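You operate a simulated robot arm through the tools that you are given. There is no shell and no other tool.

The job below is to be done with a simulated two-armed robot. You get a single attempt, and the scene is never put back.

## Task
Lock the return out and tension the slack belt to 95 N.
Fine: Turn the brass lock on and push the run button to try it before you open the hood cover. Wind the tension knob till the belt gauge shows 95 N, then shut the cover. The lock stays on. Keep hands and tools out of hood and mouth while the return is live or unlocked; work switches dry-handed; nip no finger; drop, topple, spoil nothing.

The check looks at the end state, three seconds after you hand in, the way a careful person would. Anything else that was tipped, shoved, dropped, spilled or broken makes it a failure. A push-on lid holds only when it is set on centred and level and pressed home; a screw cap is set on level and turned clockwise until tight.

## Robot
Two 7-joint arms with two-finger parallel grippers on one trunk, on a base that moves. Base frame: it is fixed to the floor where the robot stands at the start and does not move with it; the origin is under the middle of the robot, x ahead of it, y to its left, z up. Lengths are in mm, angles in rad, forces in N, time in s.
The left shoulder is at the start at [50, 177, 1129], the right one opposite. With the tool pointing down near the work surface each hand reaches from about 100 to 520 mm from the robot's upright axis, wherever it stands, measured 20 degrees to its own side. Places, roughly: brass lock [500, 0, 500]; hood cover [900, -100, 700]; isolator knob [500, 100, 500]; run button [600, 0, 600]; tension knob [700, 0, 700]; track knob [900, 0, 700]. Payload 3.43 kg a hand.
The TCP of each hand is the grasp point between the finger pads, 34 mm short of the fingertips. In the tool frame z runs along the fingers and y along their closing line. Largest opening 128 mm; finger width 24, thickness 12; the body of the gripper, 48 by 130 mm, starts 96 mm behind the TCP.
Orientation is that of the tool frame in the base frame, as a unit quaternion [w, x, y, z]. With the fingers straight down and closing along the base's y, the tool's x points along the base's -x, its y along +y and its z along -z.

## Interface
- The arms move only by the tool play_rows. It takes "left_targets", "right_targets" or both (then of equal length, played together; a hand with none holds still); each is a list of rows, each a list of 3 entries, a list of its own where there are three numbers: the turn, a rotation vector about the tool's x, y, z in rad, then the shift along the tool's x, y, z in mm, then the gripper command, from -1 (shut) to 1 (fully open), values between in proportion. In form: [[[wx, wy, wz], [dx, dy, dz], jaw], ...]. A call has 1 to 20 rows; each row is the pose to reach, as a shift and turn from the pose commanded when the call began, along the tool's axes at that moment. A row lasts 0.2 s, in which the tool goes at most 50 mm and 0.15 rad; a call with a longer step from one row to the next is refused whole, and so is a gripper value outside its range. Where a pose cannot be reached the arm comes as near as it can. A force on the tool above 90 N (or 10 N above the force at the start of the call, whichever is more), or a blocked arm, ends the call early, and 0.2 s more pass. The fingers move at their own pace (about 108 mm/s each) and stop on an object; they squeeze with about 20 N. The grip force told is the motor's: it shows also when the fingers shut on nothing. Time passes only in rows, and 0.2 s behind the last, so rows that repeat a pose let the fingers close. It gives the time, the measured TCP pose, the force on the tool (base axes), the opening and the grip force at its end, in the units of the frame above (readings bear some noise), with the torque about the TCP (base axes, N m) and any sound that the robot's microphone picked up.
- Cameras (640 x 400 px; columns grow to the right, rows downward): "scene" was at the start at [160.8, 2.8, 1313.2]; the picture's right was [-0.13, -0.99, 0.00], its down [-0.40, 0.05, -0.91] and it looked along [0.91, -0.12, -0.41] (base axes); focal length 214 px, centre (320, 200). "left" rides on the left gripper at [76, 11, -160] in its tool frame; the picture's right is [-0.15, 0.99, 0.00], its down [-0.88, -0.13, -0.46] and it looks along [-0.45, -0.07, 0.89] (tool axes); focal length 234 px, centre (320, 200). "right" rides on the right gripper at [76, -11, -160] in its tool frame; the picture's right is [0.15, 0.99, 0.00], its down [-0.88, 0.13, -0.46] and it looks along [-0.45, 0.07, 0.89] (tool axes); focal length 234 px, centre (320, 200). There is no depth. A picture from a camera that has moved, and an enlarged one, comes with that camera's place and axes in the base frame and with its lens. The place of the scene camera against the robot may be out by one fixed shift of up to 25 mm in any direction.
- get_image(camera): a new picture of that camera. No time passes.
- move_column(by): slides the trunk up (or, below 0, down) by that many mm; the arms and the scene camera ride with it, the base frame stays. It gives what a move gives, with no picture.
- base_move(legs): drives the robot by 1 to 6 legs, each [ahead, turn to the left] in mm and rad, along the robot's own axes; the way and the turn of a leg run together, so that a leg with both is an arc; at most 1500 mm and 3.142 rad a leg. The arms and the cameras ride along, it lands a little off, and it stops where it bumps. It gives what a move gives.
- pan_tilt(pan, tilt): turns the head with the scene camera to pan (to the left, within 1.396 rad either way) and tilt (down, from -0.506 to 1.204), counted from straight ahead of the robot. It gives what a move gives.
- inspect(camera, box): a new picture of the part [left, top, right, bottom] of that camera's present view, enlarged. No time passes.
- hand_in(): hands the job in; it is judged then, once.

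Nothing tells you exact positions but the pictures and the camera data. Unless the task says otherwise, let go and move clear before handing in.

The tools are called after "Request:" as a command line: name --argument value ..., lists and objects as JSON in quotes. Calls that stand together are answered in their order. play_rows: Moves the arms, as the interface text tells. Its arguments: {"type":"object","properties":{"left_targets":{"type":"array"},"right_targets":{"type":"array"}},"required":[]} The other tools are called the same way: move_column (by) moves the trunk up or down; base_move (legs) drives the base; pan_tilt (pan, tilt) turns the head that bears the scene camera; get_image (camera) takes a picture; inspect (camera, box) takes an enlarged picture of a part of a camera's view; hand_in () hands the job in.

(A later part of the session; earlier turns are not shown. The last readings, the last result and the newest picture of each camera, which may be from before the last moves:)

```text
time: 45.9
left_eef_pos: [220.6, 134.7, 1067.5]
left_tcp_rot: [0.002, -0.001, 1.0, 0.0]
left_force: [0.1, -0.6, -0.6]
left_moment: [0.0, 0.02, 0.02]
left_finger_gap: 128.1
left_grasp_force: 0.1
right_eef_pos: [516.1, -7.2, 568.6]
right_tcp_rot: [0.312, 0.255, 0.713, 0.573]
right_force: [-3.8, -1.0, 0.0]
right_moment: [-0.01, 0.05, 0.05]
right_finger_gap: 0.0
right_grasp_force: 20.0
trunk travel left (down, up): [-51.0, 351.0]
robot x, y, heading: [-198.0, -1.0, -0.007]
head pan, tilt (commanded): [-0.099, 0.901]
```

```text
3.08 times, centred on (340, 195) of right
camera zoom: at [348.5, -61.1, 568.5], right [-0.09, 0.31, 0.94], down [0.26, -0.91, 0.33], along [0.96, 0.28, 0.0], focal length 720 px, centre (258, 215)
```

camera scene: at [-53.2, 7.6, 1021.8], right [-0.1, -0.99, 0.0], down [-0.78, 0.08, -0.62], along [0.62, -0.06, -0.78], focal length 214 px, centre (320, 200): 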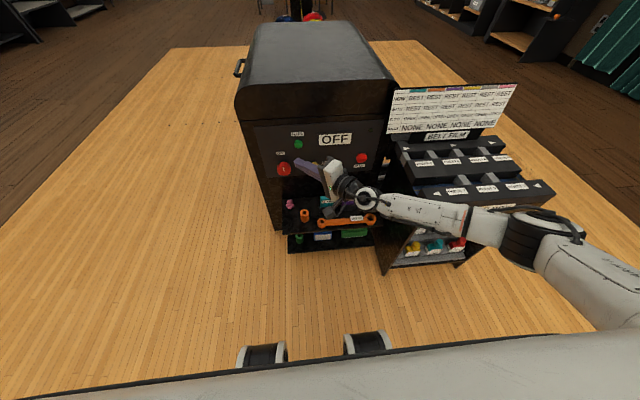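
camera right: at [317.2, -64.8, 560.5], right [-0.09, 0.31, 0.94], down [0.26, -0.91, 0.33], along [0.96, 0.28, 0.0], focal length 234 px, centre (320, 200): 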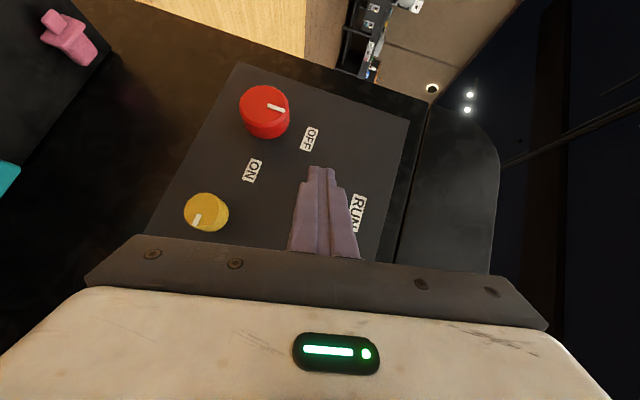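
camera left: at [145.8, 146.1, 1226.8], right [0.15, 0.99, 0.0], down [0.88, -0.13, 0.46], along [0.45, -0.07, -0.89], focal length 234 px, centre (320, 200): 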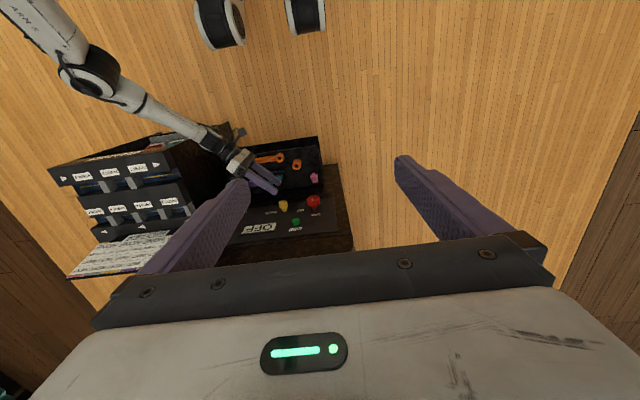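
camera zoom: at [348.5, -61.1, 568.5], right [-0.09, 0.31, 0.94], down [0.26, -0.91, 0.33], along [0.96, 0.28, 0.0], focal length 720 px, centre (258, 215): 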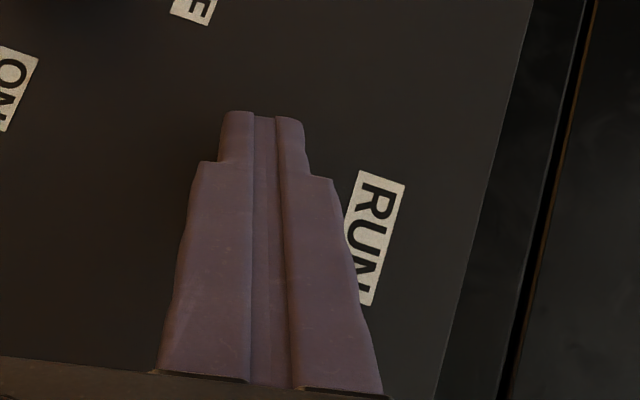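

Light contact now; pressing in steps.

Request:
play_rows --right_targets '[[[0, 0, 0], [-1.3, 0, 1.5], -1], [[0, 0, 0], [-2, 0, 2.2], -1], [[0, 0, 0], [-2.7, 0, 3], -1]]'

Request:
inspect --camera "scene" --box '[280, 120, 340, 160]'

```text
time: 46.7
left_eef_pos: [220.4, 133.7, 1068.3]
left_tcp_rot: [0.003, 0.001, 1.0, -0.001]
left_force: [0.0, 0.2, 0.7]
left_moment: [0.01, 0.0, -0.02]
left_finger_gap: 128.0
left_grasp_force: 0.0
right_eef_pos: [517.7, -7.9, 568.2]
right_tcp_rot: [0.312, 0.255, 0.714, 0.573]
right_force: [-38.1, -13.7, 2.3]
right_moment: [-0.04, 0.04, 0.1]
right_finger_gap: 0.1
right_grasp_force: 19.5
trunk travel left (down, up): [-51.0, 351.0]
robot x, y, heading: [-200.1, -3.2, -0.0]
head pan, tilt (commanded): [-0.099, 0.901]
```

```text
10.00 times, centred on (310, 140) of scene
camera zoom: at [-56.1, 6.2, 1022.1], right [-0.1, -0.99, 0.0], down [-0.78, 0.08, -0.62], along [0.62, -0.06, -0.78], focal length 2145 px, centre (420, 800)
```

zoom: 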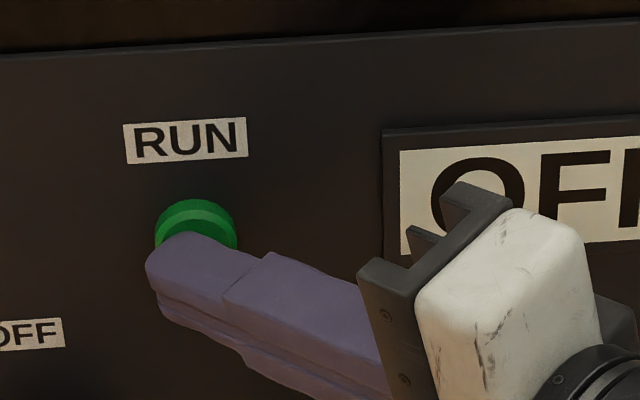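

The button visibly sinks when pressed and the display stays OFF: the lock-out is proven. I'll now withdraw the right hand and raise it clear.

Request:
play_rows --right_targets '[[[0, 0, 0], [27, 0, -30], -1], [[0, 0, 0], [53.5, 0, -59.4], -1], [[0, 0, 0], [47.7, 38.6, -80.4], -1], [[0, 0, 0], [41.8, 77.3, -101.4], -1], [[0, 0, 0], [36, 116, -122.4], -1], [[0, 0, 0], [30.2, 154.6, -143.4], -1], [[0, 0, 0], [24.3, 193.2, -164.4], -1], [[0, 0, 0], [18.5, 231.9, -185.4], -1], [[0, 0, 0], [18.5, 231.9, -185.4], 0]]'

Request:
get_image --camera "scene"

Request:
inspect --camera "scene" --box '[240, 100, 400, 210]'

```text
time: 48.7
left_eef_pos: [220.8, 135.1, 1068.2]
left_tcp_rot: [0.002, 0.0, 1.0, -0.001]
left_force: [-0.5, -0.5, 0.3]
left_moment: [0.0, -0.02, 0.0]
left_finger_gap: 128.1
left_grasp_force: 0.0
right_eef_pos: [377.6, -70.1, 817.9]
right_tcp_rot: [0.312, 0.255, 0.712, 0.574]
right_force: [0.7, 0.4, 0.0]
right_moment: [0.0, 0.02, -0.03]
right_finger_gap: 63.9
right_grasp_force: 0.2
trunk travel left (down, up): [-51.0, 351.0]
robot x, y, heading: [-198.4, 0.5, -0.004]
head pan, tilt (commanded): [-0.099, 0.901]
```

```text
taken
camera scene: at [-54.3, 6.9, 1021.8], right [-0.1, -0.99, 0.0], down [-0.78, 0.08, -0.62], along [0.62, -0.06, -0.78], focal length 214 px, centre (320, 200)
```

scene: 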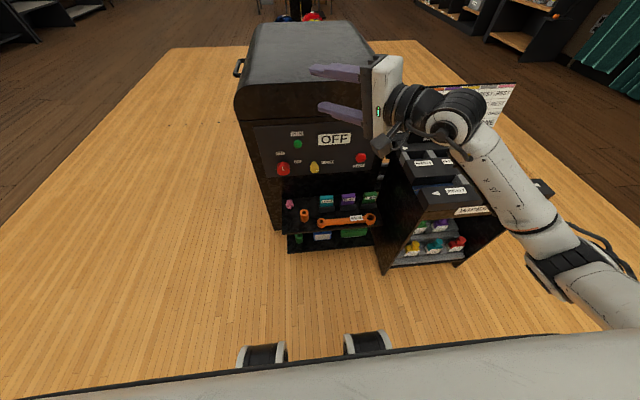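

```text
3.64 times, centred on (320, 155) of scene
camera zoom: at [-54.3, 6.9, 1021.8], right [-0.1, -0.99, 0.0], down [-0.78, 0.08, -0.62], along [0.62, -0.06, -0.78], focal length 780 px, centre (320, 364)
```

zoom: 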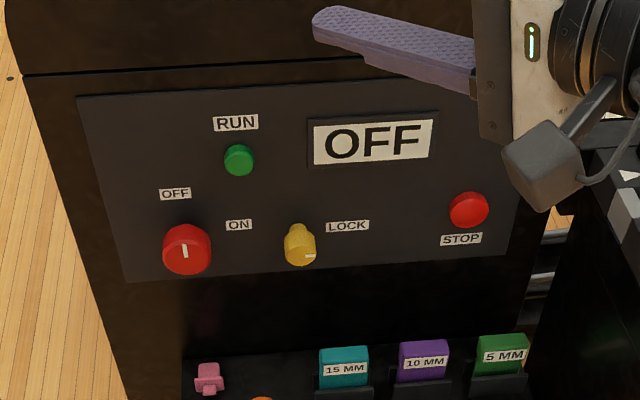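

Panel confirms: isolator OFF, lock at LOCK, display OFF. I'll fold the right arm back to its compact start posture before driving round to the handle side.

Request:
play_rows --right_targets '[[[0.1158, 0.0629, -0.0514], [6.5, 22.5, -21.9], 0], [[0.2316, 0.1259, -0.1029], [13, 44.9, -43.7], 0], [[0.3473, 0.1888, -0.1543], [19.5, 67.4, -65.6], 0], [[0.4631, 0.2517, -0.2058], [26, 89.8, -87.4], 0], [[0.5789, 0.3147, -0.2572], [32.5, 112.3, -109.3], 0], [[0.6947, 0.3776, -0.3086], [38.9, 134.7, -131.1], 0], [[0.8105, 0.4405, -0.3601], [45.4, 157.2, -153], 0], [[0.9262, 0.5034, -0.4115], [51.9, 179.6, -174.8], 0], [[1.042, 0.5664, -0.463], [58.4, 202.1, -196.7], 0], [[1.1578, 0.6293, -0.5144], [64.9, 224.5, -218.5], 0], [[1.2736, 0.6922, -0.5658], [71.4, 247, -240.3], 0], [[1.2736, 0.6922, -0.5658], [71.4, 247, -240.3], 0]]'

Request:
pan_tilt --pan 0.6 --tilt 0.5

Request:
get_image --camera "scene"

```text
time: 51.3
left_eef_pos: [220.9, 135.2, 1068.5]
left_tcp_rot: [0.002, -0.001, 1.0, -0.001]
left_force: [-0.8, 1.3, 0.6]
left_moment: [-0.05, -0.11, 0.0]
left_finger_gap: 128.0
left_grasp_force: 0.1
right_eef_pos: [149.9, -122.4, 1088.6]
right_tcp_rot: [0.001, -0.001, 1.0, 0.001]
right_force: [0.1, 1.1, 0.0]
right_moment: [-0.03, -0.07, 0.01]
right_finger_gap: 63.9
right_grasp_force: 0.0
trunk travel left (down, up): [-51.0, 351.0]
robot x, y, heading: [-198.2, -0.5, -0.007]
head pan, tilt (commanded): [-0.099, 0.901]
```

```text
time: 52.4
left_eef_pos: [220.9, 134.7, 1069.1]
left_tcp_rot: [0.002, -0.001, 1.0, -0.001]
left_force: [1.1, -0.7, 0.2]
left_moment: [0.0, 0.01, 0.01]
left_finger_gap: 128.1
left_grasp_force: 0.0
right_eef_pos: [150.0, -122.5, 1087.9]
right_tcp_rot: [-0.001, 0.001, 1.0, 0.001]
right_force: [-0.1, 0.1, 0.0]
right_moment: [-0.02, -0.02, -0.01]
right_finger_gap: 64.1
right_grasp_force: 0.1
trunk travel left (down, up): [-51.0, 351.0]
robot x, y, heading: [-200.5, -2.4, -0.005]
head pan, tilt (commanded): [0.6, 0.499]
```

```text
taken
camera scene: at [-54.0, 65.7, 1055.6], right [0.56, -0.83, 0.0], down [-0.4, -0.27, -0.88], along [0.73, 0.49, -0.48], focal length 214 px, centre (320, 200)
```

scene: 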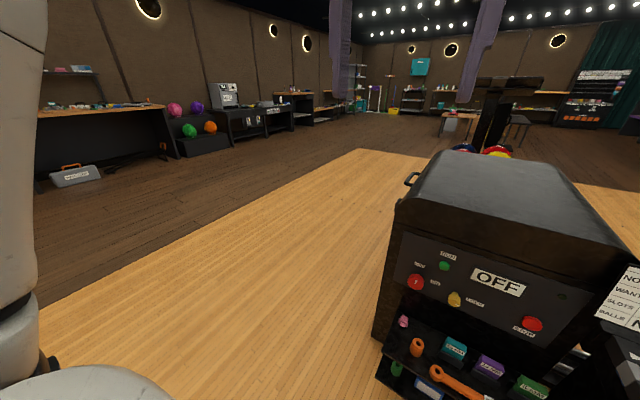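

The floor on the handle side is clear. I'll drive left-forward around the corner of the return and look at its side.

Request:
base_move --legs '[[0, 1.0], [900, 0], [0, -1.0]]'

Request:
pan_tilt --pan -0.7 --tilt 0.6

Request:
get_image --camera "scene"

```text
time: 62.0
left_eef_pos: [723.1, 864.6, 1067.8]
left_tcp_rot: [0.002, 0.004, 1.0, -0.001]
left_force: [-1.5, 0.0, -0.9]
left_moment: [0.0, 0.0, -0.02]
left_finger_gap: 128.1
left_grasp_force: 0.0
right_eef_pos: [649.4, 607.8, 1086.5]
right_tcp_rot: [0.0, 0.005, 1.0, 0.001]
right_force: [0.2, -0.5, 0.0]
right_moment: [0.02, 0.0, 0.01]
right_finger_gap: 64.0
right_grasp_force: 0.2
trunk travel left (down, up): [-51.0, 351.0]
robot x, y, heading: [300.7, 732.3, -0.016]
head pan, tilt (commanded): [0.6, 0.499]
```

```text
time: 63.5
left_eef_pos: [724.5, 864.6, 1067.6]
left_tcp_rot: [0.001, 0.005, 1.0, -0.003]
left_force: [-0.2, 0.4, 0.4]
left_moment: [0.04, 0.01, -0.01]
left_finger_gap: 128.0
left_grasp_force: 0.0
right_eef_pos: [650.4, 608.4, 1086.6]
right_tcp_rot: [0.0, 0.005, 1.0, 0.0]
right_force: [-0.3, 0.0, 0.2]
right_moment: [0.01, 0.01, 0.0]
right_finger_gap: 63.8
right_grasp_force: 0.1
trunk travel left (down, up): [-51.0, 351.0]
robot x, y, heading: [306.2, 738.6, -0.017]
head pan, tilt (commanded): [-0.7, 0.6]
```

```text
taken
camera scene: at [438.8, 690.5, 1046.6], right [-0.66, -0.76, 0.0], down [-0.43, 0.37, -0.83], along [0.62, -0.54, -0.56], focal length 214 px, centre (320, 200)
```

scene: 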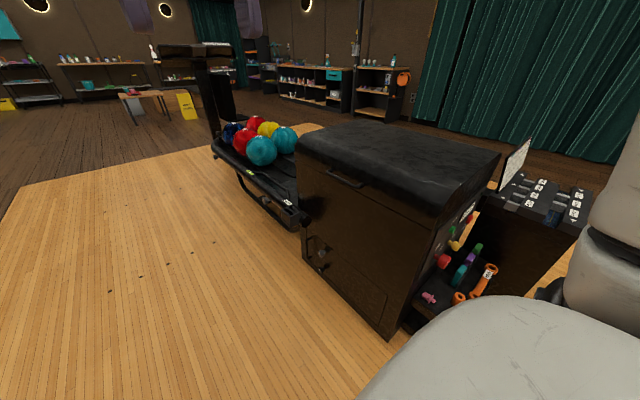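

Request:
inspect --camera "scene" --box '[200, 110, 510, 340]'

Request:
inspect --camera "scene" --box '[270, 160, 400, 290]'

Request:
get_image --camera "right"

```text
1.74 times, centred on (355, 225) of scene
camera zoom: at [438.8, 690.5, 1046.6], right [-0.66, -0.76, 0.0], down [-0.43, 0.37, -0.83], along [0.62, -0.54, -0.56], focal length 373 px, centre (259, 156)
```

zoom: 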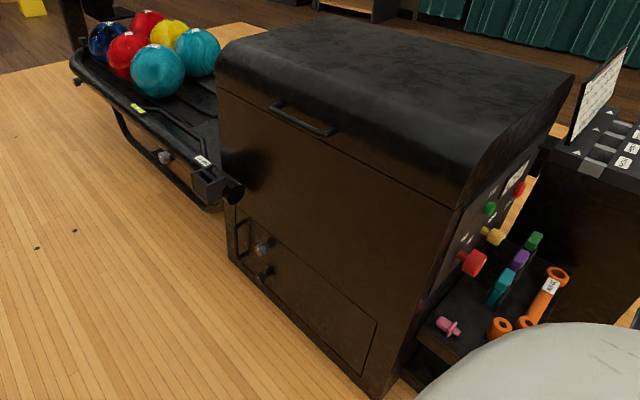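

```text
3.08 times, centred on (335, 225) of scene
camera zoom: at [438.8, 690.5, 1046.6], right [-0.66, -0.76, 0.0], down [-0.43, 0.37, -0.83], along [0.62, -0.54, -0.56], focal length 660 px, centre (274, 123)
```

zoom: 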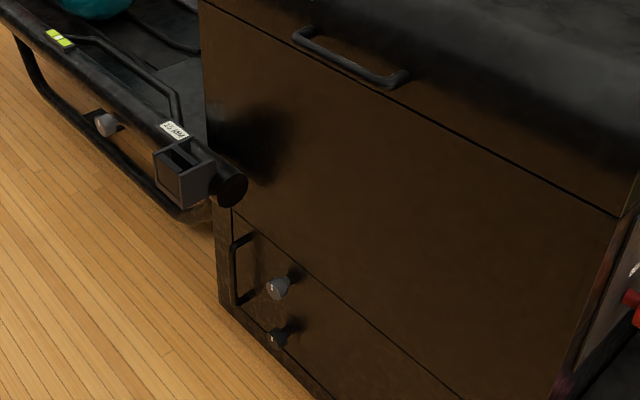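

```text
taken
camera right: at [575.0, 597.2, 1246.4], right [-0.14, 0.99, 0.0], down [0.88, 0.12, 0.46], along [0.45, 0.06, -0.89], focal length 234 px, centre (320, 200)
```

right: 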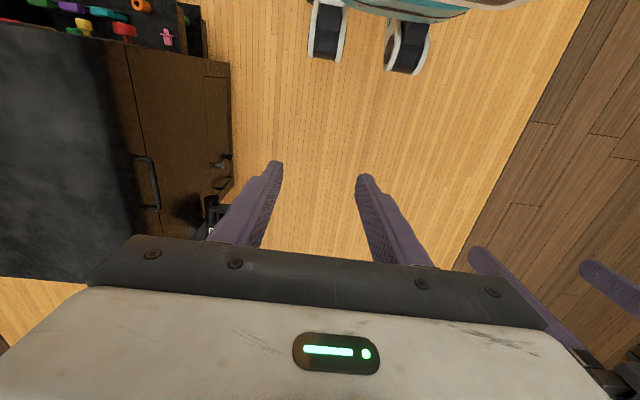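

The hood is a lid with a bar handle on this side at roughly (850, 212, 710), hinged on the far side. I'll drive alongside and turn to face it.

Request:
base_move --legs '[[390, 0], [0, -1.554]]'

Request:
pan_tilt --pan 0.0 --tilt 0.8

Request:
get_image --camera "scene"

Request:
get_image --camera "left"

Request:
get_image --camera "right"

```text
time: 69.7
left_eef_pos: [838.2, 319.2, 1069.3]
left_tcp_rot: [0.0, 0.691, 0.723, -0.003]
left_force: [-0.7, -0.4, 1.4]
left_moment: [0.01, 0.0, 0.02]
left_finger_gap: 128.1
left_grasp_force: 0.2
right_eef_pos: [578.7, 379.3, 1086.7]
right_tcp_rot: [0.0, 0.691, 0.723, 0.0]
right_force: [0.6, -1.0, 0.1]
right_moment: [-0.03, 0.0, -0.01]
right_finger_gap: 64.2
right_grasp_force: 0.1
trunk travel left (down, up): [-51.0, 351.0]
robot x, y, heading: [684.0, 732.9, -1.526]
head pan, tilt (commanded): [-0.7, 0.6]
```

```text
time: 70.7
left_eef_pos: [839.6, 318.0, 1067.2]
left_tcp_rot: [0.0, 0.691, 0.722, -0.003]
left_force: [0.6, 0.2, 0.4]
left_moment: [0.0, -0.03, 0.01]
left_finger_gap: 127.8
left_grasp_force: 0.1
right_eef_pos: [576.6, 378.5, 1087.3]
right_tcp_rot: [0.0, 0.692, 0.722, -0.001]
right_force: [0.3, 0.4, -0.8]
right_moment: [0.01, -0.02, -0.02]
right_finger_gap: 64.1
right_grasp_force: 0.2
trunk travel left (down, up): [-51.0, 351.0]
robot x, y, heading: [685.5, 733.7, -1.532]
head pan, tilt (commanded): [0.0, 0.799]
```

```text
taken
camera scene: at [689.9, 596.4, 1029.7], right [-1.0, -0.04, 0.0], down [-0.03, 0.72, -0.7], along [0.03, -0.7, -0.72], focal length 214 px, centre (320, 200)
```

scene: 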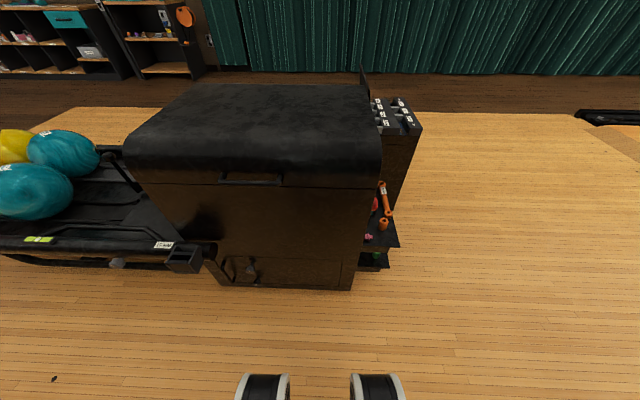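

```text
taken
camera left: at [846.3, 395.2, 1227.1], right [0.99, -0.1, 0.0], down [-0.09, -0.88, 0.46], along [-0.05, -0.46, -0.89], focal length 234 px, centre (320, 200)
```

left: 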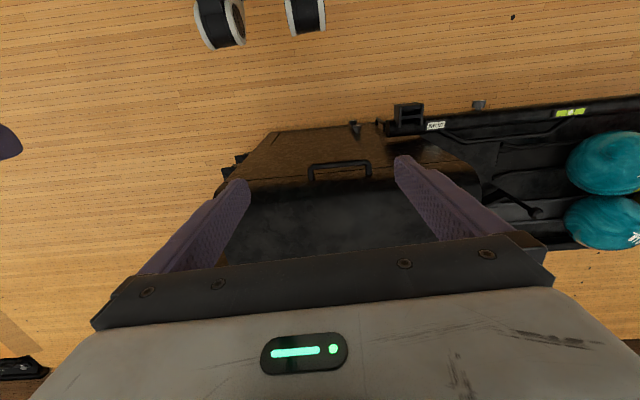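

```text
taken
camera right: at [563.8, 453.4, 1246.4], right [0.98, 0.19, 0.0], down [0.17, -0.87, 0.46], along [0.09, -0.45, -0.89], focal length 234 px, centre (320, 200)
```

right: 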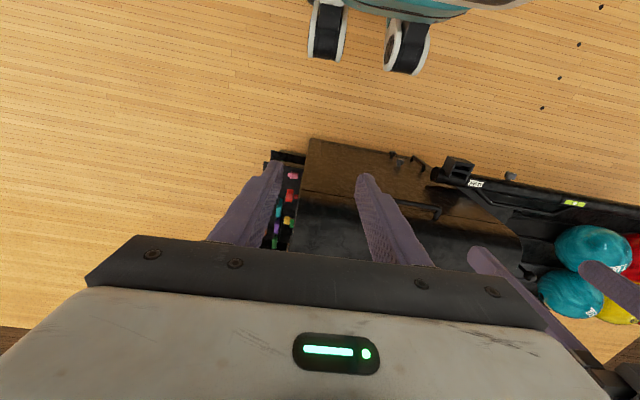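

I'll enlarge the handle in the left camera to measure it and the gap to the lid.

Request:
inspect --camera "left" --box '[270, 110, 430, 230]'

Request:
inspect --camera "scene" --box '[120, 70, 400, 290]'

Request:
inspect --camera "scene" --box '[190, 150, 310, 230]'

```text
3.33 times, centred on (350, 170) of left
camera zoom: at [846.3, 395.2, 1227.1], right [0.99, -0.1, 0.0], down [-0.09, -0.88, 0.46], along [-0.05, -0.46, -0.89], focal length 781 px, centre (220, 300)
```

zoom: 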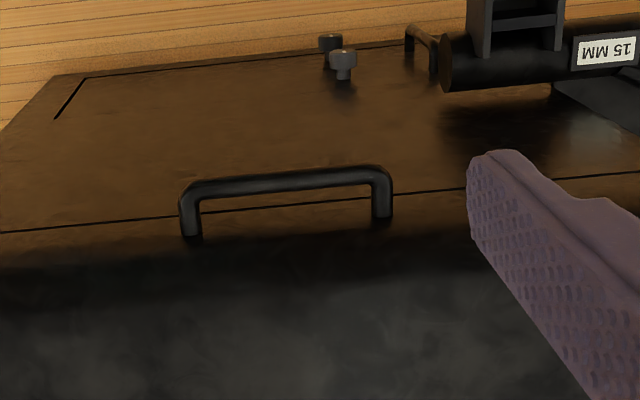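

```text
1.82 times, centred on (260, 180) of scene
camera zoom: at [689.9, 596.4, 1029.7], right [-1.0, -0.04, 0.0], down [-0.03, 0.72, -0.7], along [0.03, -0.7, -0.72], focal length 390 px, centre (429, 236)
```

zoom: 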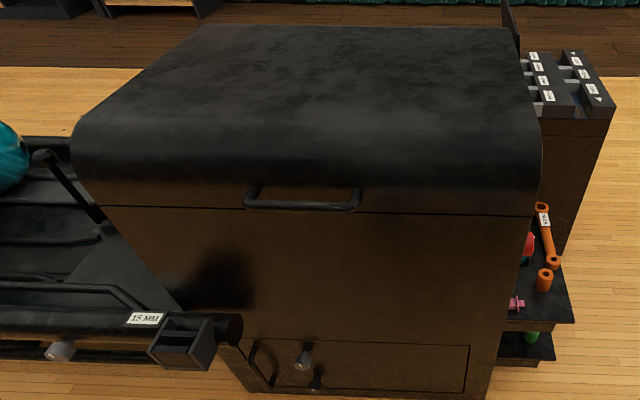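

```text
5.00 times, centred on (250, 190) of scene
camera zoom: at [689.9, 596.4, 1029.7], right [-1.0, -0.04, 0.0], down [-0.03, 0.72, -0.7], along [0.03, -0.7, -0.72], focal length 1072 px, centre (670, 250)
```

zoom: 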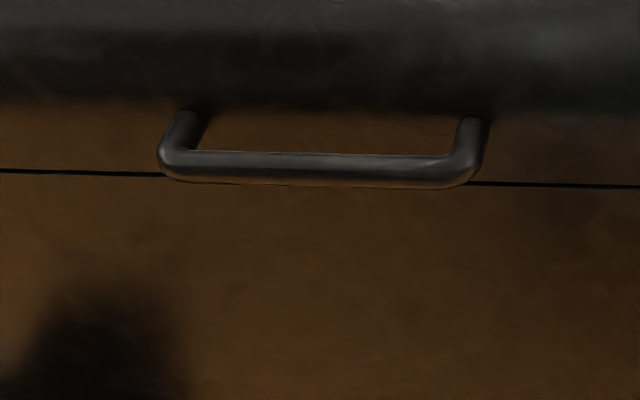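

The bar handle runs from about x=800 to 946 at y≈202, z≈680, with a 33 mm gap to the lid side. I'll come a bit closer and square up, then turn the left hand to straddle the bar from above.

Request:
base_move --legs '[[130, -0.039]]'

Request:
play_rows --left_targets '[[[0, 0, -0.143], [0, 0, 0], 0.6], [[0, 0, -0.286], [0, 0, 0], 0.2], [[0, 0, -0.429], [0, 0, 0], -0.2], [[0, 0, -0.572], [0, 0, 0], -0.4], [[0, 0, -0.715], [0, 0, 0], -0.4], [[0, 0, -0.858], [0, 0, 0], -0.4], [[0, 0, -1.001], [0, 0, 0], -0.4], [[0, 0, -1.144], [0, 0, 0], -0.4], [[0, 0, -1.287], [0, 0, 0], -0.4], [[0, 0, -1.43], [0, 0, 0], -0.4], [[0, 0, -1.571], [0, 0, 0], -0.4], [[0, 0, -1.571], [0, 0, 0], -0.4]]'

Request:
get_image --camera "left"

Request:
get_image --camera "scene"

```text
time: 72.0
left_eef_pos: [825.0, 177.9, 1067.5]
left_tcp_rot: [0.0, 0.705, 0.709, -0.002]
left_force: [0.2, -0.3, -0.3]
left_moment: [0.01, -0.02, 0.0]
left_finger_gap: 128.1
left_grasp_force: 0.0
right_eef_pos: [568.9, 248.4, 1088.6]
right_tcp_rot: [0.0, 0.705, 0.709, 0.0]
right_force: [0.0, -1.2, -0.9]
right_moment: [0.03, 0.02, -0.01]
right_finger_gap: 64.0
right_grasp_force: 0.0
trunk travel left (down, up): [-51.0, 351.0]
robot x, y, heading: [689.5, 599.5, -1.568]
head pan, tilt (commanded): [0.0, 0.799]
```

```text
time: 74.6
left_eef_pos: [824.7, 178.5, 1068.1]
left_tcp_rot: [-0.002, -0.004, 1.0, -0.002]
left_force: [-0.8, 0.2, 0.7]
left_moment: [-0.03, 0.02, 0.0]
left_finger_gap: 38.5
left_grasp_force: 0.0
right_eef_pos: [567.7, 248.6, 1087.5]
right_tcp_rot: [-0.001, 0.705, 0.709, -0.001]
right_force: [1.0, 0.3, -0.8]
right_moment: [0.0, 0.01, -0.01]
right_finger_gap: 64.0
right_grasp_force: 0.1
trunk travel left (down, up): [-51.0, 351.0]
robot x, y, heading: [686.2, 596.2, -1.564]
head pan, tilt (commanded): [0.0, 0.799]
```

```text
taken
camera left: at [749.7, 189.5, 1226.9], right [0.14, 0.99, 0.0], down [0.88, -0.12, 0.45], along [0.45, -0.07, -0.89], focal length 234 px, centre (320, 200)
```

left: 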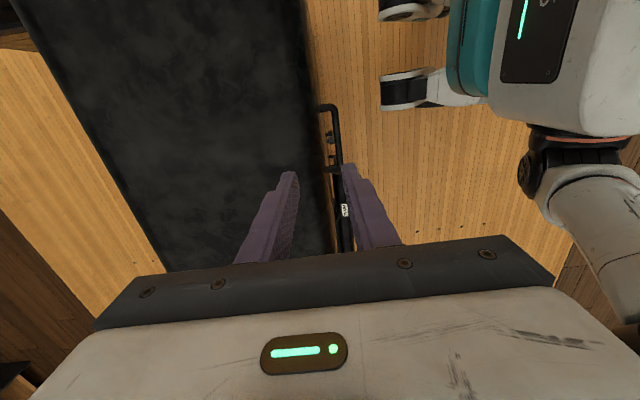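

```text
taken
camera scene: at [687.0, 462.2, 1029.7], right [-1.0, 0.0, 0.0], down [0.0, 0.72, -0.7], along [0.0, -0.7, -0.72], focal length 214 px, centre (320, 200)
```

scene: 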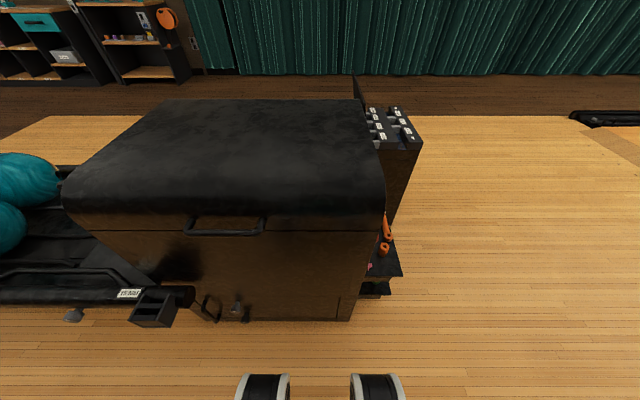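

The left hand now straddles in the right direction. I'll zoom to refine the bar's position under it.

Request:
inspect --camera "left" --box '[280, 80, 380, 180]'

Request:
inspect --camera "scene" --box '[50, 80, 410, 330]'

```text
4.00 times, centred on (330, 130) of left
camera zoom: at [749.7, 189.5, 1226.9], right [0.14, 0.99, 0.0], down [0.88, -0.12, 0.45], along [0.45, -0.07, -0.89], focal length 937 px, centre (280, 480)
```

zoom: 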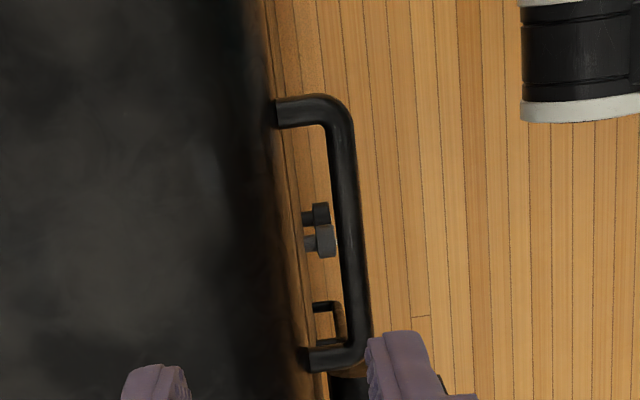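

```text
1.60 times, centred on (230, 205) of scene
camera zoom: at [687.0, 462.2, 1029.7], right [-1.0, 0.0, 0.0], down [0.0, 0.72, -0.7], along [0.0, -0.7, -0.72], focal length 343 px, centre (464, 192)
```

zoom: 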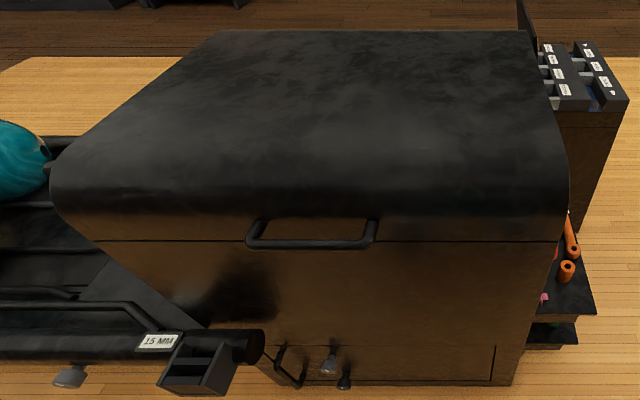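

The bar centre refines to about (873, 207, 693). I'll move the left hand over it and descend to about 100 mm above for a check.

Request:
play_rows --left_targets '[[[0, 0, 0], [-24, 14, 0], -0.4], [[0, 0, 0], [-48, 28.5, 20], -0.4], [[0, 0, 0], [-48, 28.5, 65], -0.4], [[0, 0, 0], [-48, 28.5, 110], -0.4], [[0, 0, 0], [-48, 28.5, 155], -0.4], [[0, 0, 0], [-48, 28.5, 200], -0.4], [[0, 0, 0], [-48, 28.5, 245], -0.4], [[0, 0, 0], [-48, 28.5, 255], -0.4], [[0, 0, 0], [-48, 28.5, 255], -0.4]]'

Request:
get_image --camera "left"

Request:
get_image --camera "scene"

```text
time: 76.6
left_eef_pos: [872.4, 207.7, 812.4]
left_tcp_rot: [-0.002, -0.004, 1.0, -0.002]
left_force: [-0.1, 0.9, -0.5]
left_moment: [-0.01, 0.02, 0.01]
left_finger_gap: 38.6
left_grasp_force: 0.0
right_eef_pos: [567.1, 249.5, 1086.6]
right_tcp_rot: [0.0, 0.706, 0.709, -0.001]
right_force: [-0.6, -0.1, 0.0]
right_moment: [-0.04, 0.05, -0.03]
right_finger_gap: 64.0
right_grasp_force: 0.0
trunk travel left (down, up): [-51.0, 351.0]
robot x, y, heading: [686.5, 598.9, -1.572]
head pan, tilt (commanded): [0.0, 0.799]
```

```text
taken
camera left: at [796.5, 218.7, 971.8], right [0.14, 0.99, 0.0], down [0.88, -0.12, 0.45], along [0.45, -0.07, -0.89], focal length 234 px, centre (320, 200)
```

left: 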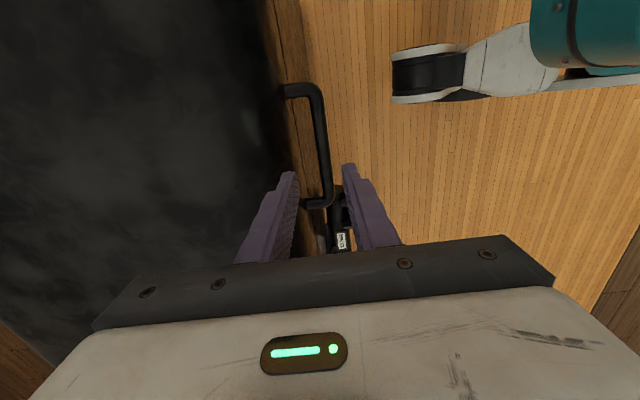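

```text
taken
camera scene: at [687.0, 462.2, 1029.7], right [-1.0, 0.0, 0.0], down [0.0, 0.72, -0.7], along [0.0, -0.7, -0.72], focal length 214 px, centre (320, 200)
```

scene: 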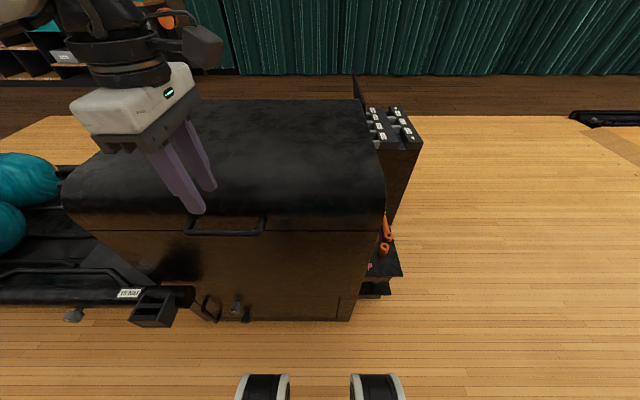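

I'll zoom in to centre the fingers over the bar accurately.

Request:
inspect --camera "left" --box '[270, 75, 380, 215]'

```text
2.86 times, centred on (325, 145) of left
camera zoom: at [796.5, 218.7, 971.8], right [0.14, 0.99, 0.0], down [0.88, -0.12, 0.45], along [0.45, -0.07, -0.89], focal length 669 px, centre (306, 357)
```

zoom: 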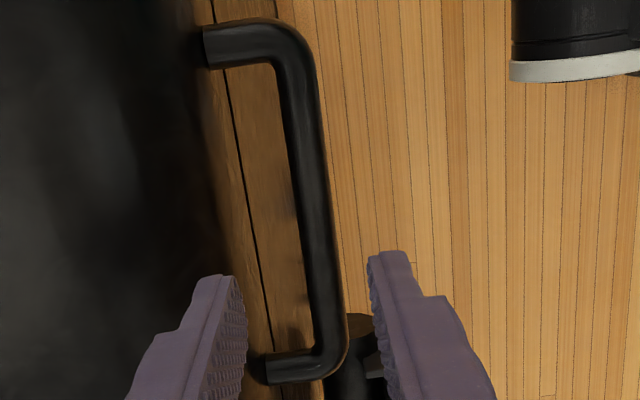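

Bar centre is at y≈211.5, z≈695. I'll narrow the jaws to 29 mm, centre on it and lower the fingers to straddle it.

Request:
play_rows --left_targets '[[[0, 0, 0], [0, 3.8, 20], -0.55], [[0, 0, 0], [0, 3.8, 45], -0.55], [[0, 0, 0], [0, 3.8, 65], -0.55], [[0, 0, 0], [0, 3.8, 80], -0.55], [[0, 0, 0], [0, 3.8, 92], -0.55], [[0, 0, 0], [0, 3.8, 100], -0.55], [[0, 0, 0], [0, 3.8, 100], -0.55]]'

Request:
get_image --camera "left"

Request:
inspect --camera "scene" --box '[130, 120, 290, 270]'

```text
time: 78.2
left_eef_pos: [870.8, 210.4, 713.0]
left_tcp_rot: [-0.002, -0.003, 1.0, -0.002]
left_force: [0.0, 1.9, -0.1]
left_moment: [-0.05, 0.04, -0.03]
left_finger_gap: 27.6
left_grasp_force: 0.0
right_eef_pos: [566.9, 248.3, 1086.6]
right_tcp_rot: [0.001, 0.705, 0.709, 0.0]
right_force: [0.4, 0.5, 0.1]
right_moment: [0.02, -0.01, -0.04]
right_finger_gap: 63.8
right_grasp_force: 0.1
trunk travel left (down, up): [-51.0, 351.0]
robot x, y, heading: [685.7, 594.3, -1.565]
head pan, tilt (commanded): [0.0, 0.799]
```

```text
taken
camera left: at [795.0, 221.3, 871.6], right [0.14, 0.99, 0.0], down [0.88, -0.12, 0.45], along [0.45, -0.07, -0.89], focal length 234 px, centre (320, 200)
```

left: 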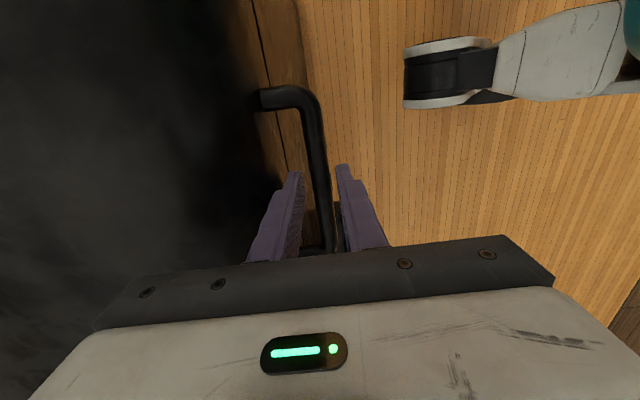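

```text
2.67 times, centred on (210, 195) of scene
camera zoom: at [687.0, 462.3, 1029.7], right [-1.0, 0.0, 0.0], down [0.0, 0.72, -0.7], along [0.0, -0.7, -0.72], focal length 572 px, centre (613, 213)
```

zoom: 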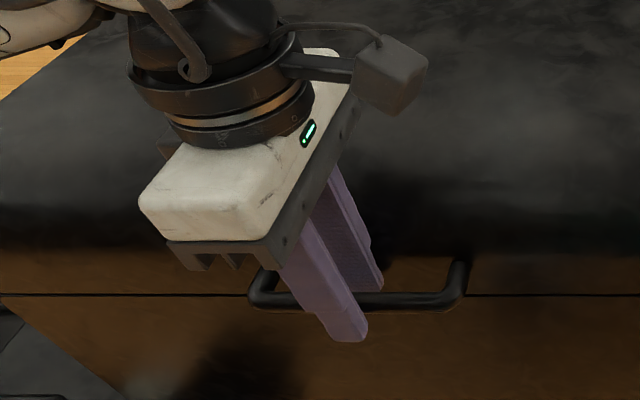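

The bar is between the fingers. Closing on it.

Request:
play_rows --left_targets '[[[0, 0, 0], [0, 0, 0], -0.8], [[0, 0, 0], [0, 0, 0], -1], [[0, 0, 0], [0, 0, 0], -1]]'

Request:
get_image --camera "left"

```text
time: 79.0
left_eef_pos: [871.5, 210.4, 712.5]
left_tcp_rot: [-0.001, -0.003, 1.0, -0.001]
left_force: [-0.5, 3.8, -1.6]
left_moment: [0.09, 0.04, 0.26]
left_finger_gap: 15.8
left_grasp_force: 44.7
right_eef_pos: [567.5, 248.3, 1088.2]
right_tcp_rot: [0.001, 0.705, 0.709, 0.0]
right_force: [0.6, -0.3, 0.4]
right_moment: [0.01, 0.03, -0.02]
right_finger_gap: 63.6
right_grasp_force: 0.1
trunk travel left (down, up): [-51.0, 351.0]
robot x, y, heading: [684.3, 599.5, -1.569]
head pan, tilt (commanded): [0.0, 0.799]
```

```text
taken
camera left: at [795.0, 221.2, 871.6], right [0.14, 0.99, 0.0], down [0.88, -0.12, 0.45], along [0.45, -0.07, -0.89], focal length 234 px, centre (320, 200)
```

left: 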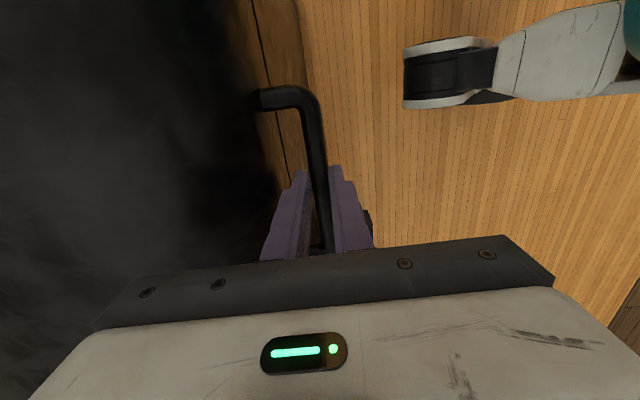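

Good grip on the handle (gap 15.8 mm). Now lifting the cover slowly along its arc, reading the force as it goes.

Request:
play_rows --left_targets '[[[0, 0, 0], [0, -1.4, -20], -1], [[0, 0, 0], [0, -3.5, -40], -1], [[0, 0, 0], [0, -6.4, -60], -1], [[0, 0, 0], [0, -10.1, -80], -1], [[0, 0, 0], [0, -14.7, -100], -1]]'

Request:
get_image --camera "scene"

Request:
get_image --camera "left"

```text
time: 80.2
left_eef_pos: [871.2, 195.1, 813.7]
left_tcp_rot: [-0.002, -0.003, 1.0, -0.003]
left_force: [-12.2, -6.4, -3.0]
left_moment: [-0.34, 0.22, 0.26]
left_finger_gap: 15.7
left_grasp_force: 44.8
right_eef_pos: [565.2, 248.3, 1085.6]
right_tcp_rot: [0.0, 0.705, 0.709, 0.001]
right_force: [-0.3, -0.4, 0.0]
right_moment: [0.01, 0.01, -0.01]
right_finger_gap: 63.9
right_grasp_force: 0.0
trunk travel left (down, up): [-51.0, 351.0]
robot x, y, heading: [689.5, 597.6, -1.571]
head pan, tilt (commanded): [0.0, 0.799]
```

```text
taken
camera scene: at [686.2, 461.6, 1029.6], right [-1.0, 0.0, 0.0], down [0.0, 0.72, -0.7], along [0.0, -0.7, -0.72], focal length 214 px, centre (320, 200)
```

scene: 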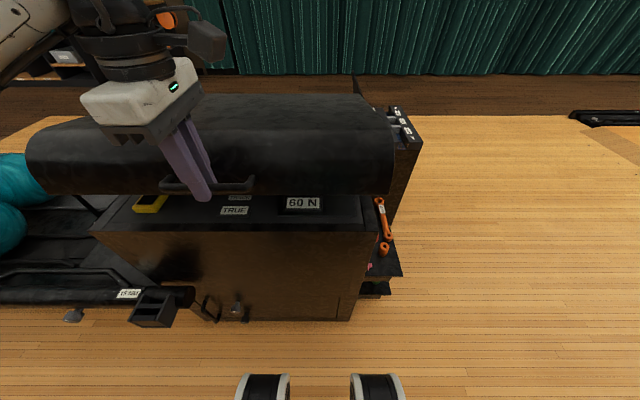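

```text
taken
camera left: at [795.7, 205.4, 973.8], right [0.14, 0.99, -0.01], down [0.88, -0.12, 0.45], along [0.45, -0.07, -0.89], focal length 234 px, centre (320, 200)
```

left: 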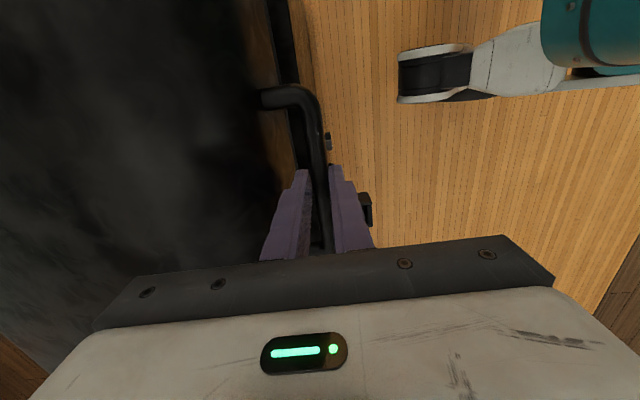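

The cover lifts easily, almost weightless. Inside I can see a "60 N" belt gauge and a "TRUE" track mark. Let me zoom in, then keep lifting.

Request:
inspect --camera "scene" --box '[90, 150, 400, 260]'

Request:
get_image --camera "right"

```text
2.06 times, centred on (245, 205) of scene
camera zoom: at [686.2, 461.6, 1029.6], right [-1.0, 0.0, 0.0], down [0.0, 0.72, -0.7], along [0.0, -0.7, -0.72], focal length 443 px, centre (475, 190)
```

zoom: 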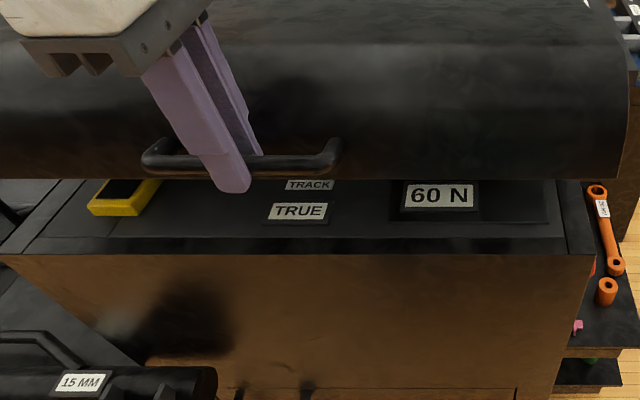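

```text
taken
camera right: at [555.0, 323.5, 1246.1], right [0.99, 0.15, 0.0], down [0.13, -0.88, 0.46], along [0.07, -0.45, -0.89], focal length 234 px, centre (320, 200)
```

right: 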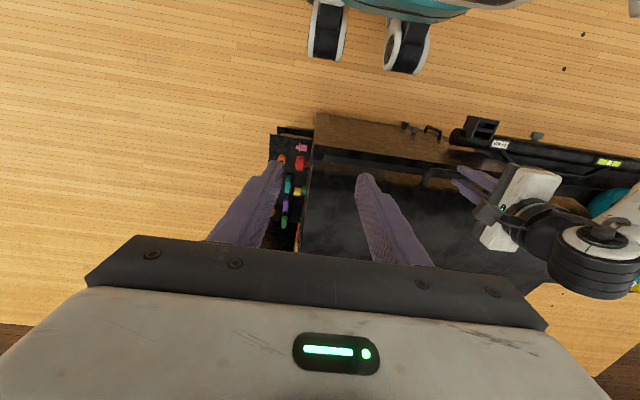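

The lid arc matches my estimate (hinge near y≈-300, z≈670). I'll keep lifting while tilting the hand forward around the bar so the arm stays in comfortable reach.

Request:
play_rows --left_targets '[[[0.1, 0, 0], [0, -5.2, -24.6], -1], [[0.2, 0, 0], [0, -11.7, -48.7], -1], [[0.3, 0, 0], [0, -19.4, -72.1], -1], [[0.4, 0, 0], [0, -28.3, -94.9], -1]]'

Request:
get_image --camera "scene"

Request:
get_image --camera "left"

```text
time: 81.2
left_eef_pos: [870.5, 168.0, 908.6]
left_tcp_rot: [0.0, -0.002, 0.979, -0.202]
left_force: [-5.1, 9.4, 3.0]
left_moment: [0.47, 0.18, 0.16]
left_finger_gap: 15.4
left_grasp_force: 44.6
right_eef_pos: [566.7, 248.4, 1087.1]
right_tcp_rot: [0.001, 0.705, 0.709, 0.0]
right_force: [-0.3, -0.4, -0.4]
right_moment: [-0.02, -0.01, -0.03]
right_finger_gap: 64.2
right_grasp_force: 0.1
trunk travel left (down, up): [-51.0, 351.0]
robot x, y, heading: [690.2, 600.5, -1.566]
head pan, tilt (commanded): [0.0, 0.799]
```

```text
taken
camera scene: at [686.6, 463.1, 1029.9], right [-1.0, 0.0, 0.0], down [0.0, 0.72, -0.7], along [0.0, -0.7, -0.72], focal length 214 px, centre (320, 200)
```

scene: 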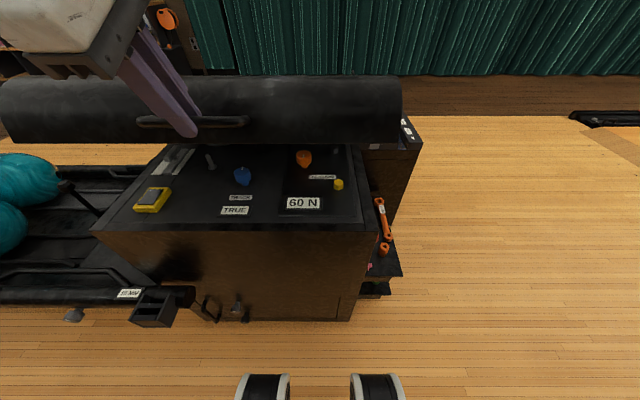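

```text
taken
camera left: at [795.0, 241.6, 1050.6], right [0.14, 0.91, -0.39], down [0.88, 0.06, 0.47], along [0.45, -0.41, -0.79], focal length 234 px, centre (320, 200)
```

left: 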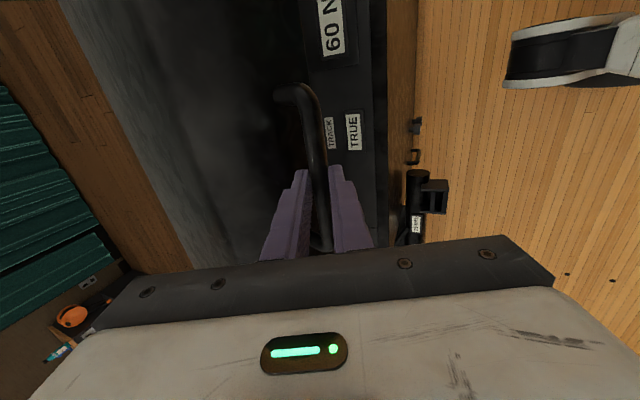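

Now I see the inside: an orange knob by the 60 N gauge (tension), a blue knob by TRACK/TRUE, and a small yellow part. Zooming in.

Request:
inspect --camera "scene" --box '[220, 135, 370, 225]'

Request:
inspect --camera "scene" --box '[120, 130, 270, 230]'

```text
4.27 times, centred on (295, 180) of scene
camera zoom: at [686.6, 463.1, 1029.9], right [-1.0, 0.0, 0.0], down [0.0, 0.72, -0.7], along [0.0, -0.7, -0.72], focal length 915 px, centre (427, 285)
```

zoom: 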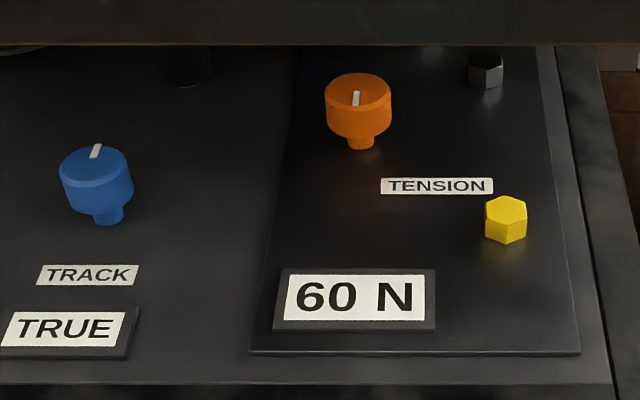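

```text
4.00 times, centred on (195, 180) of scene
camera zoom: at [686.6, 463.1, 1029.9], right [-1.0, 0.0, 0.0], down [0.0, 0.72, -0.7], along [0.0, -0.7, -0.72], focal length 858 px, centre (820, 280)
```

zoom: 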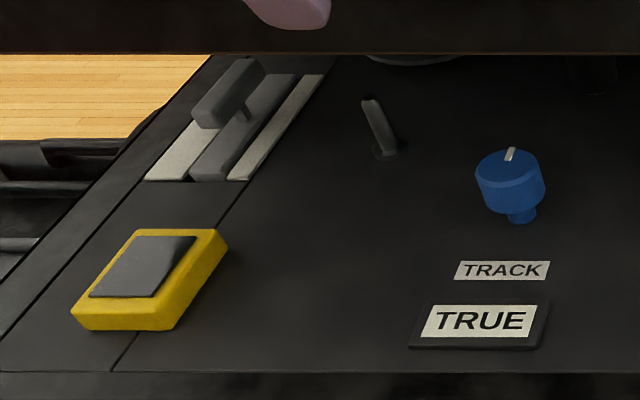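

The tension knob is vertical with its gauge at 60 N. Continuing to open the cover, still tilting the hand around the bar.

Request:
play_rows --left_targets '[[[0.1, 0, 0], [0, -18, -16.3], -1], [[0.2, 0, 0], [0, -36.8, -31.5], -1], [[0.3, 0, 0], [0, -56.2, -45.5], -1], [[0.4, 0, 0], [0, -76.5, -58.2], -1], [[0.48, 0, 0], [0, -97.8, -69.9], -1], [[0.56, 0, 0], [0, -119.9, -80.3], -1], [[0.64, 0, 0], [0, -142.3, -89.4], -1], [[0.7, 0, 0], [0, -165.6, -97.5], -1]]'

Request:
get_image --camera "scene"

```text
time: 83.0
left_eef_pos: [872.3, 55.7, 1063.4]
left_tcp_rot: [0.0, -0.003, 0.851, -0.525]
left_force: [-6.3, 2.0, 0.7]
left_moment: [0.26, -0.22, -0.93]
left_finger_gap: 15.6
left_grasp_force: 44.9
right_eef_pos: [565.7, 247.4, 1086.8]
right_tcp_rot: [0.001, 0.705, 0.709, 0.0]
right_force: [0.7, -0.8, 0.2]
right_moment: [0.01, 0.05, 0.03]
right_finger_gap: 64.1
right_grasp_force: 0.1
trunk travel left (down, up): [-51.0, 351.0]
robot x, y, heading: [686.9, 600.2, -1.568]
head pan, tilt (commanded): [0.0, 0.799]
```

```text
taken
camera scene: at [686.4, 462.4, 1029.8], right [-1.0, 0.0, 0.0], down [0.0, 0.72, -0.7], along [0.0, -0.7, -0.72], focal length 214 px, centre (320, 200)
```

scene: 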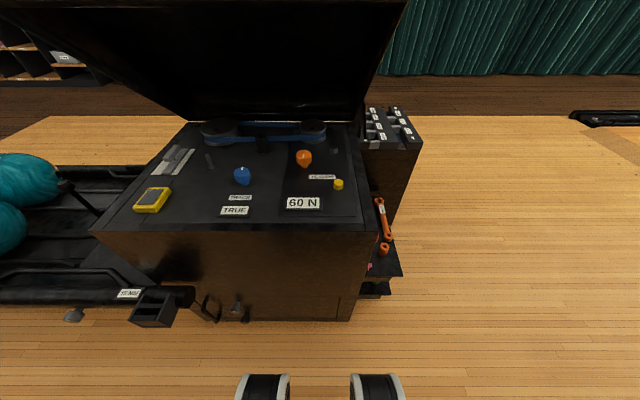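

The fit is excellent, forces tiny. Continuing to about 69° open.

Request:
play_rows --left_targets '[[[0.05, 0, 0], [0, -22.8, 10.2], -1], [[0.1, 0, 0], [0, -44.9, 21.5], -1], [[0.15, 0, 0], [0, -66.6, 33.9], -1], [[0.2, 0, 0], [0, -87.5, 47.5], -1], [[0.25, 0, 0], [0, -107.7, 62.2], -1], [[0.3, 0, 0], [0, -127.3, 78], -1], [[0.35, 0, 0], [0, -146.1, 94.7], -1], [[0.4, 0, 0], [0, -164.1, 112.7], -1]]'

Request:
get_image --camera "scene"

Request:
get_image --camera "left"

```text
time: 84.8
left_eef_pos: [873.2, -122.4, 1158.3]
left_tcp_rot: [0.002, -0.001, 0.731, -0.683]
left_force: [-8.3, 0.7, -0.8]
left_moment: [0.09, -0.73, -0.32]
left_finger_gap: 15.7
left_grasp_force: 44.7
right_eef_pos: [566.3, 248.7, 1087.1]
right_tcp_rot: [0.001, 0.705, 0.709, 0.001]
right_force: [0.1, -0.1, 0.8]
right_moment: [-0.06, 0.01, -0.01]
right_finger_gap: 64.0
right_grasp_force: 0.0
trunk travel left (down, up): [-51.0, 351.0]
robot x, y, heading: [686.4, 598.2, -1.571]
head pan, tilt (commanded): [0.0, 0.799]
```

```text
taken
camera scene: at [686.0, 462.3, 1029.7], right [-1.0, 0.0, 0.0], down [0.0, 0.72, -0.7], along [0.0, -0.7, -0.72], focal length 214 px, centre (320, 200)
```

scene: 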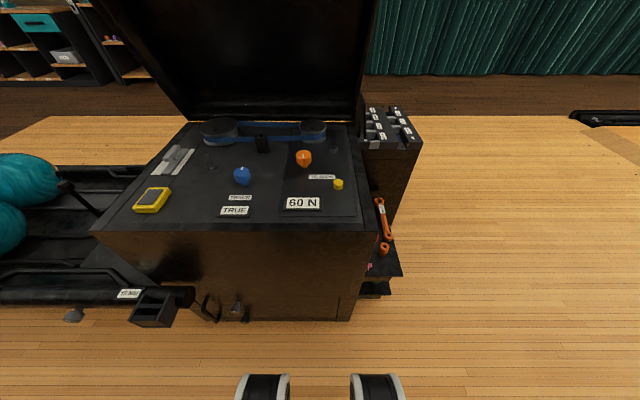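

```text
taken
camera left: at [796.2, 37.5, 1158.3], right [0.15, 0.07, -0.99], down [0.88, 0.45, 0.16], along [0.45, -0.89, 0.01], focal length 234 px, centre (320, 200)
```

left: 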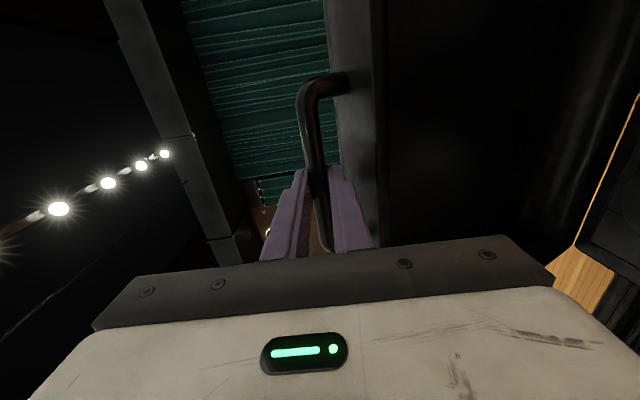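

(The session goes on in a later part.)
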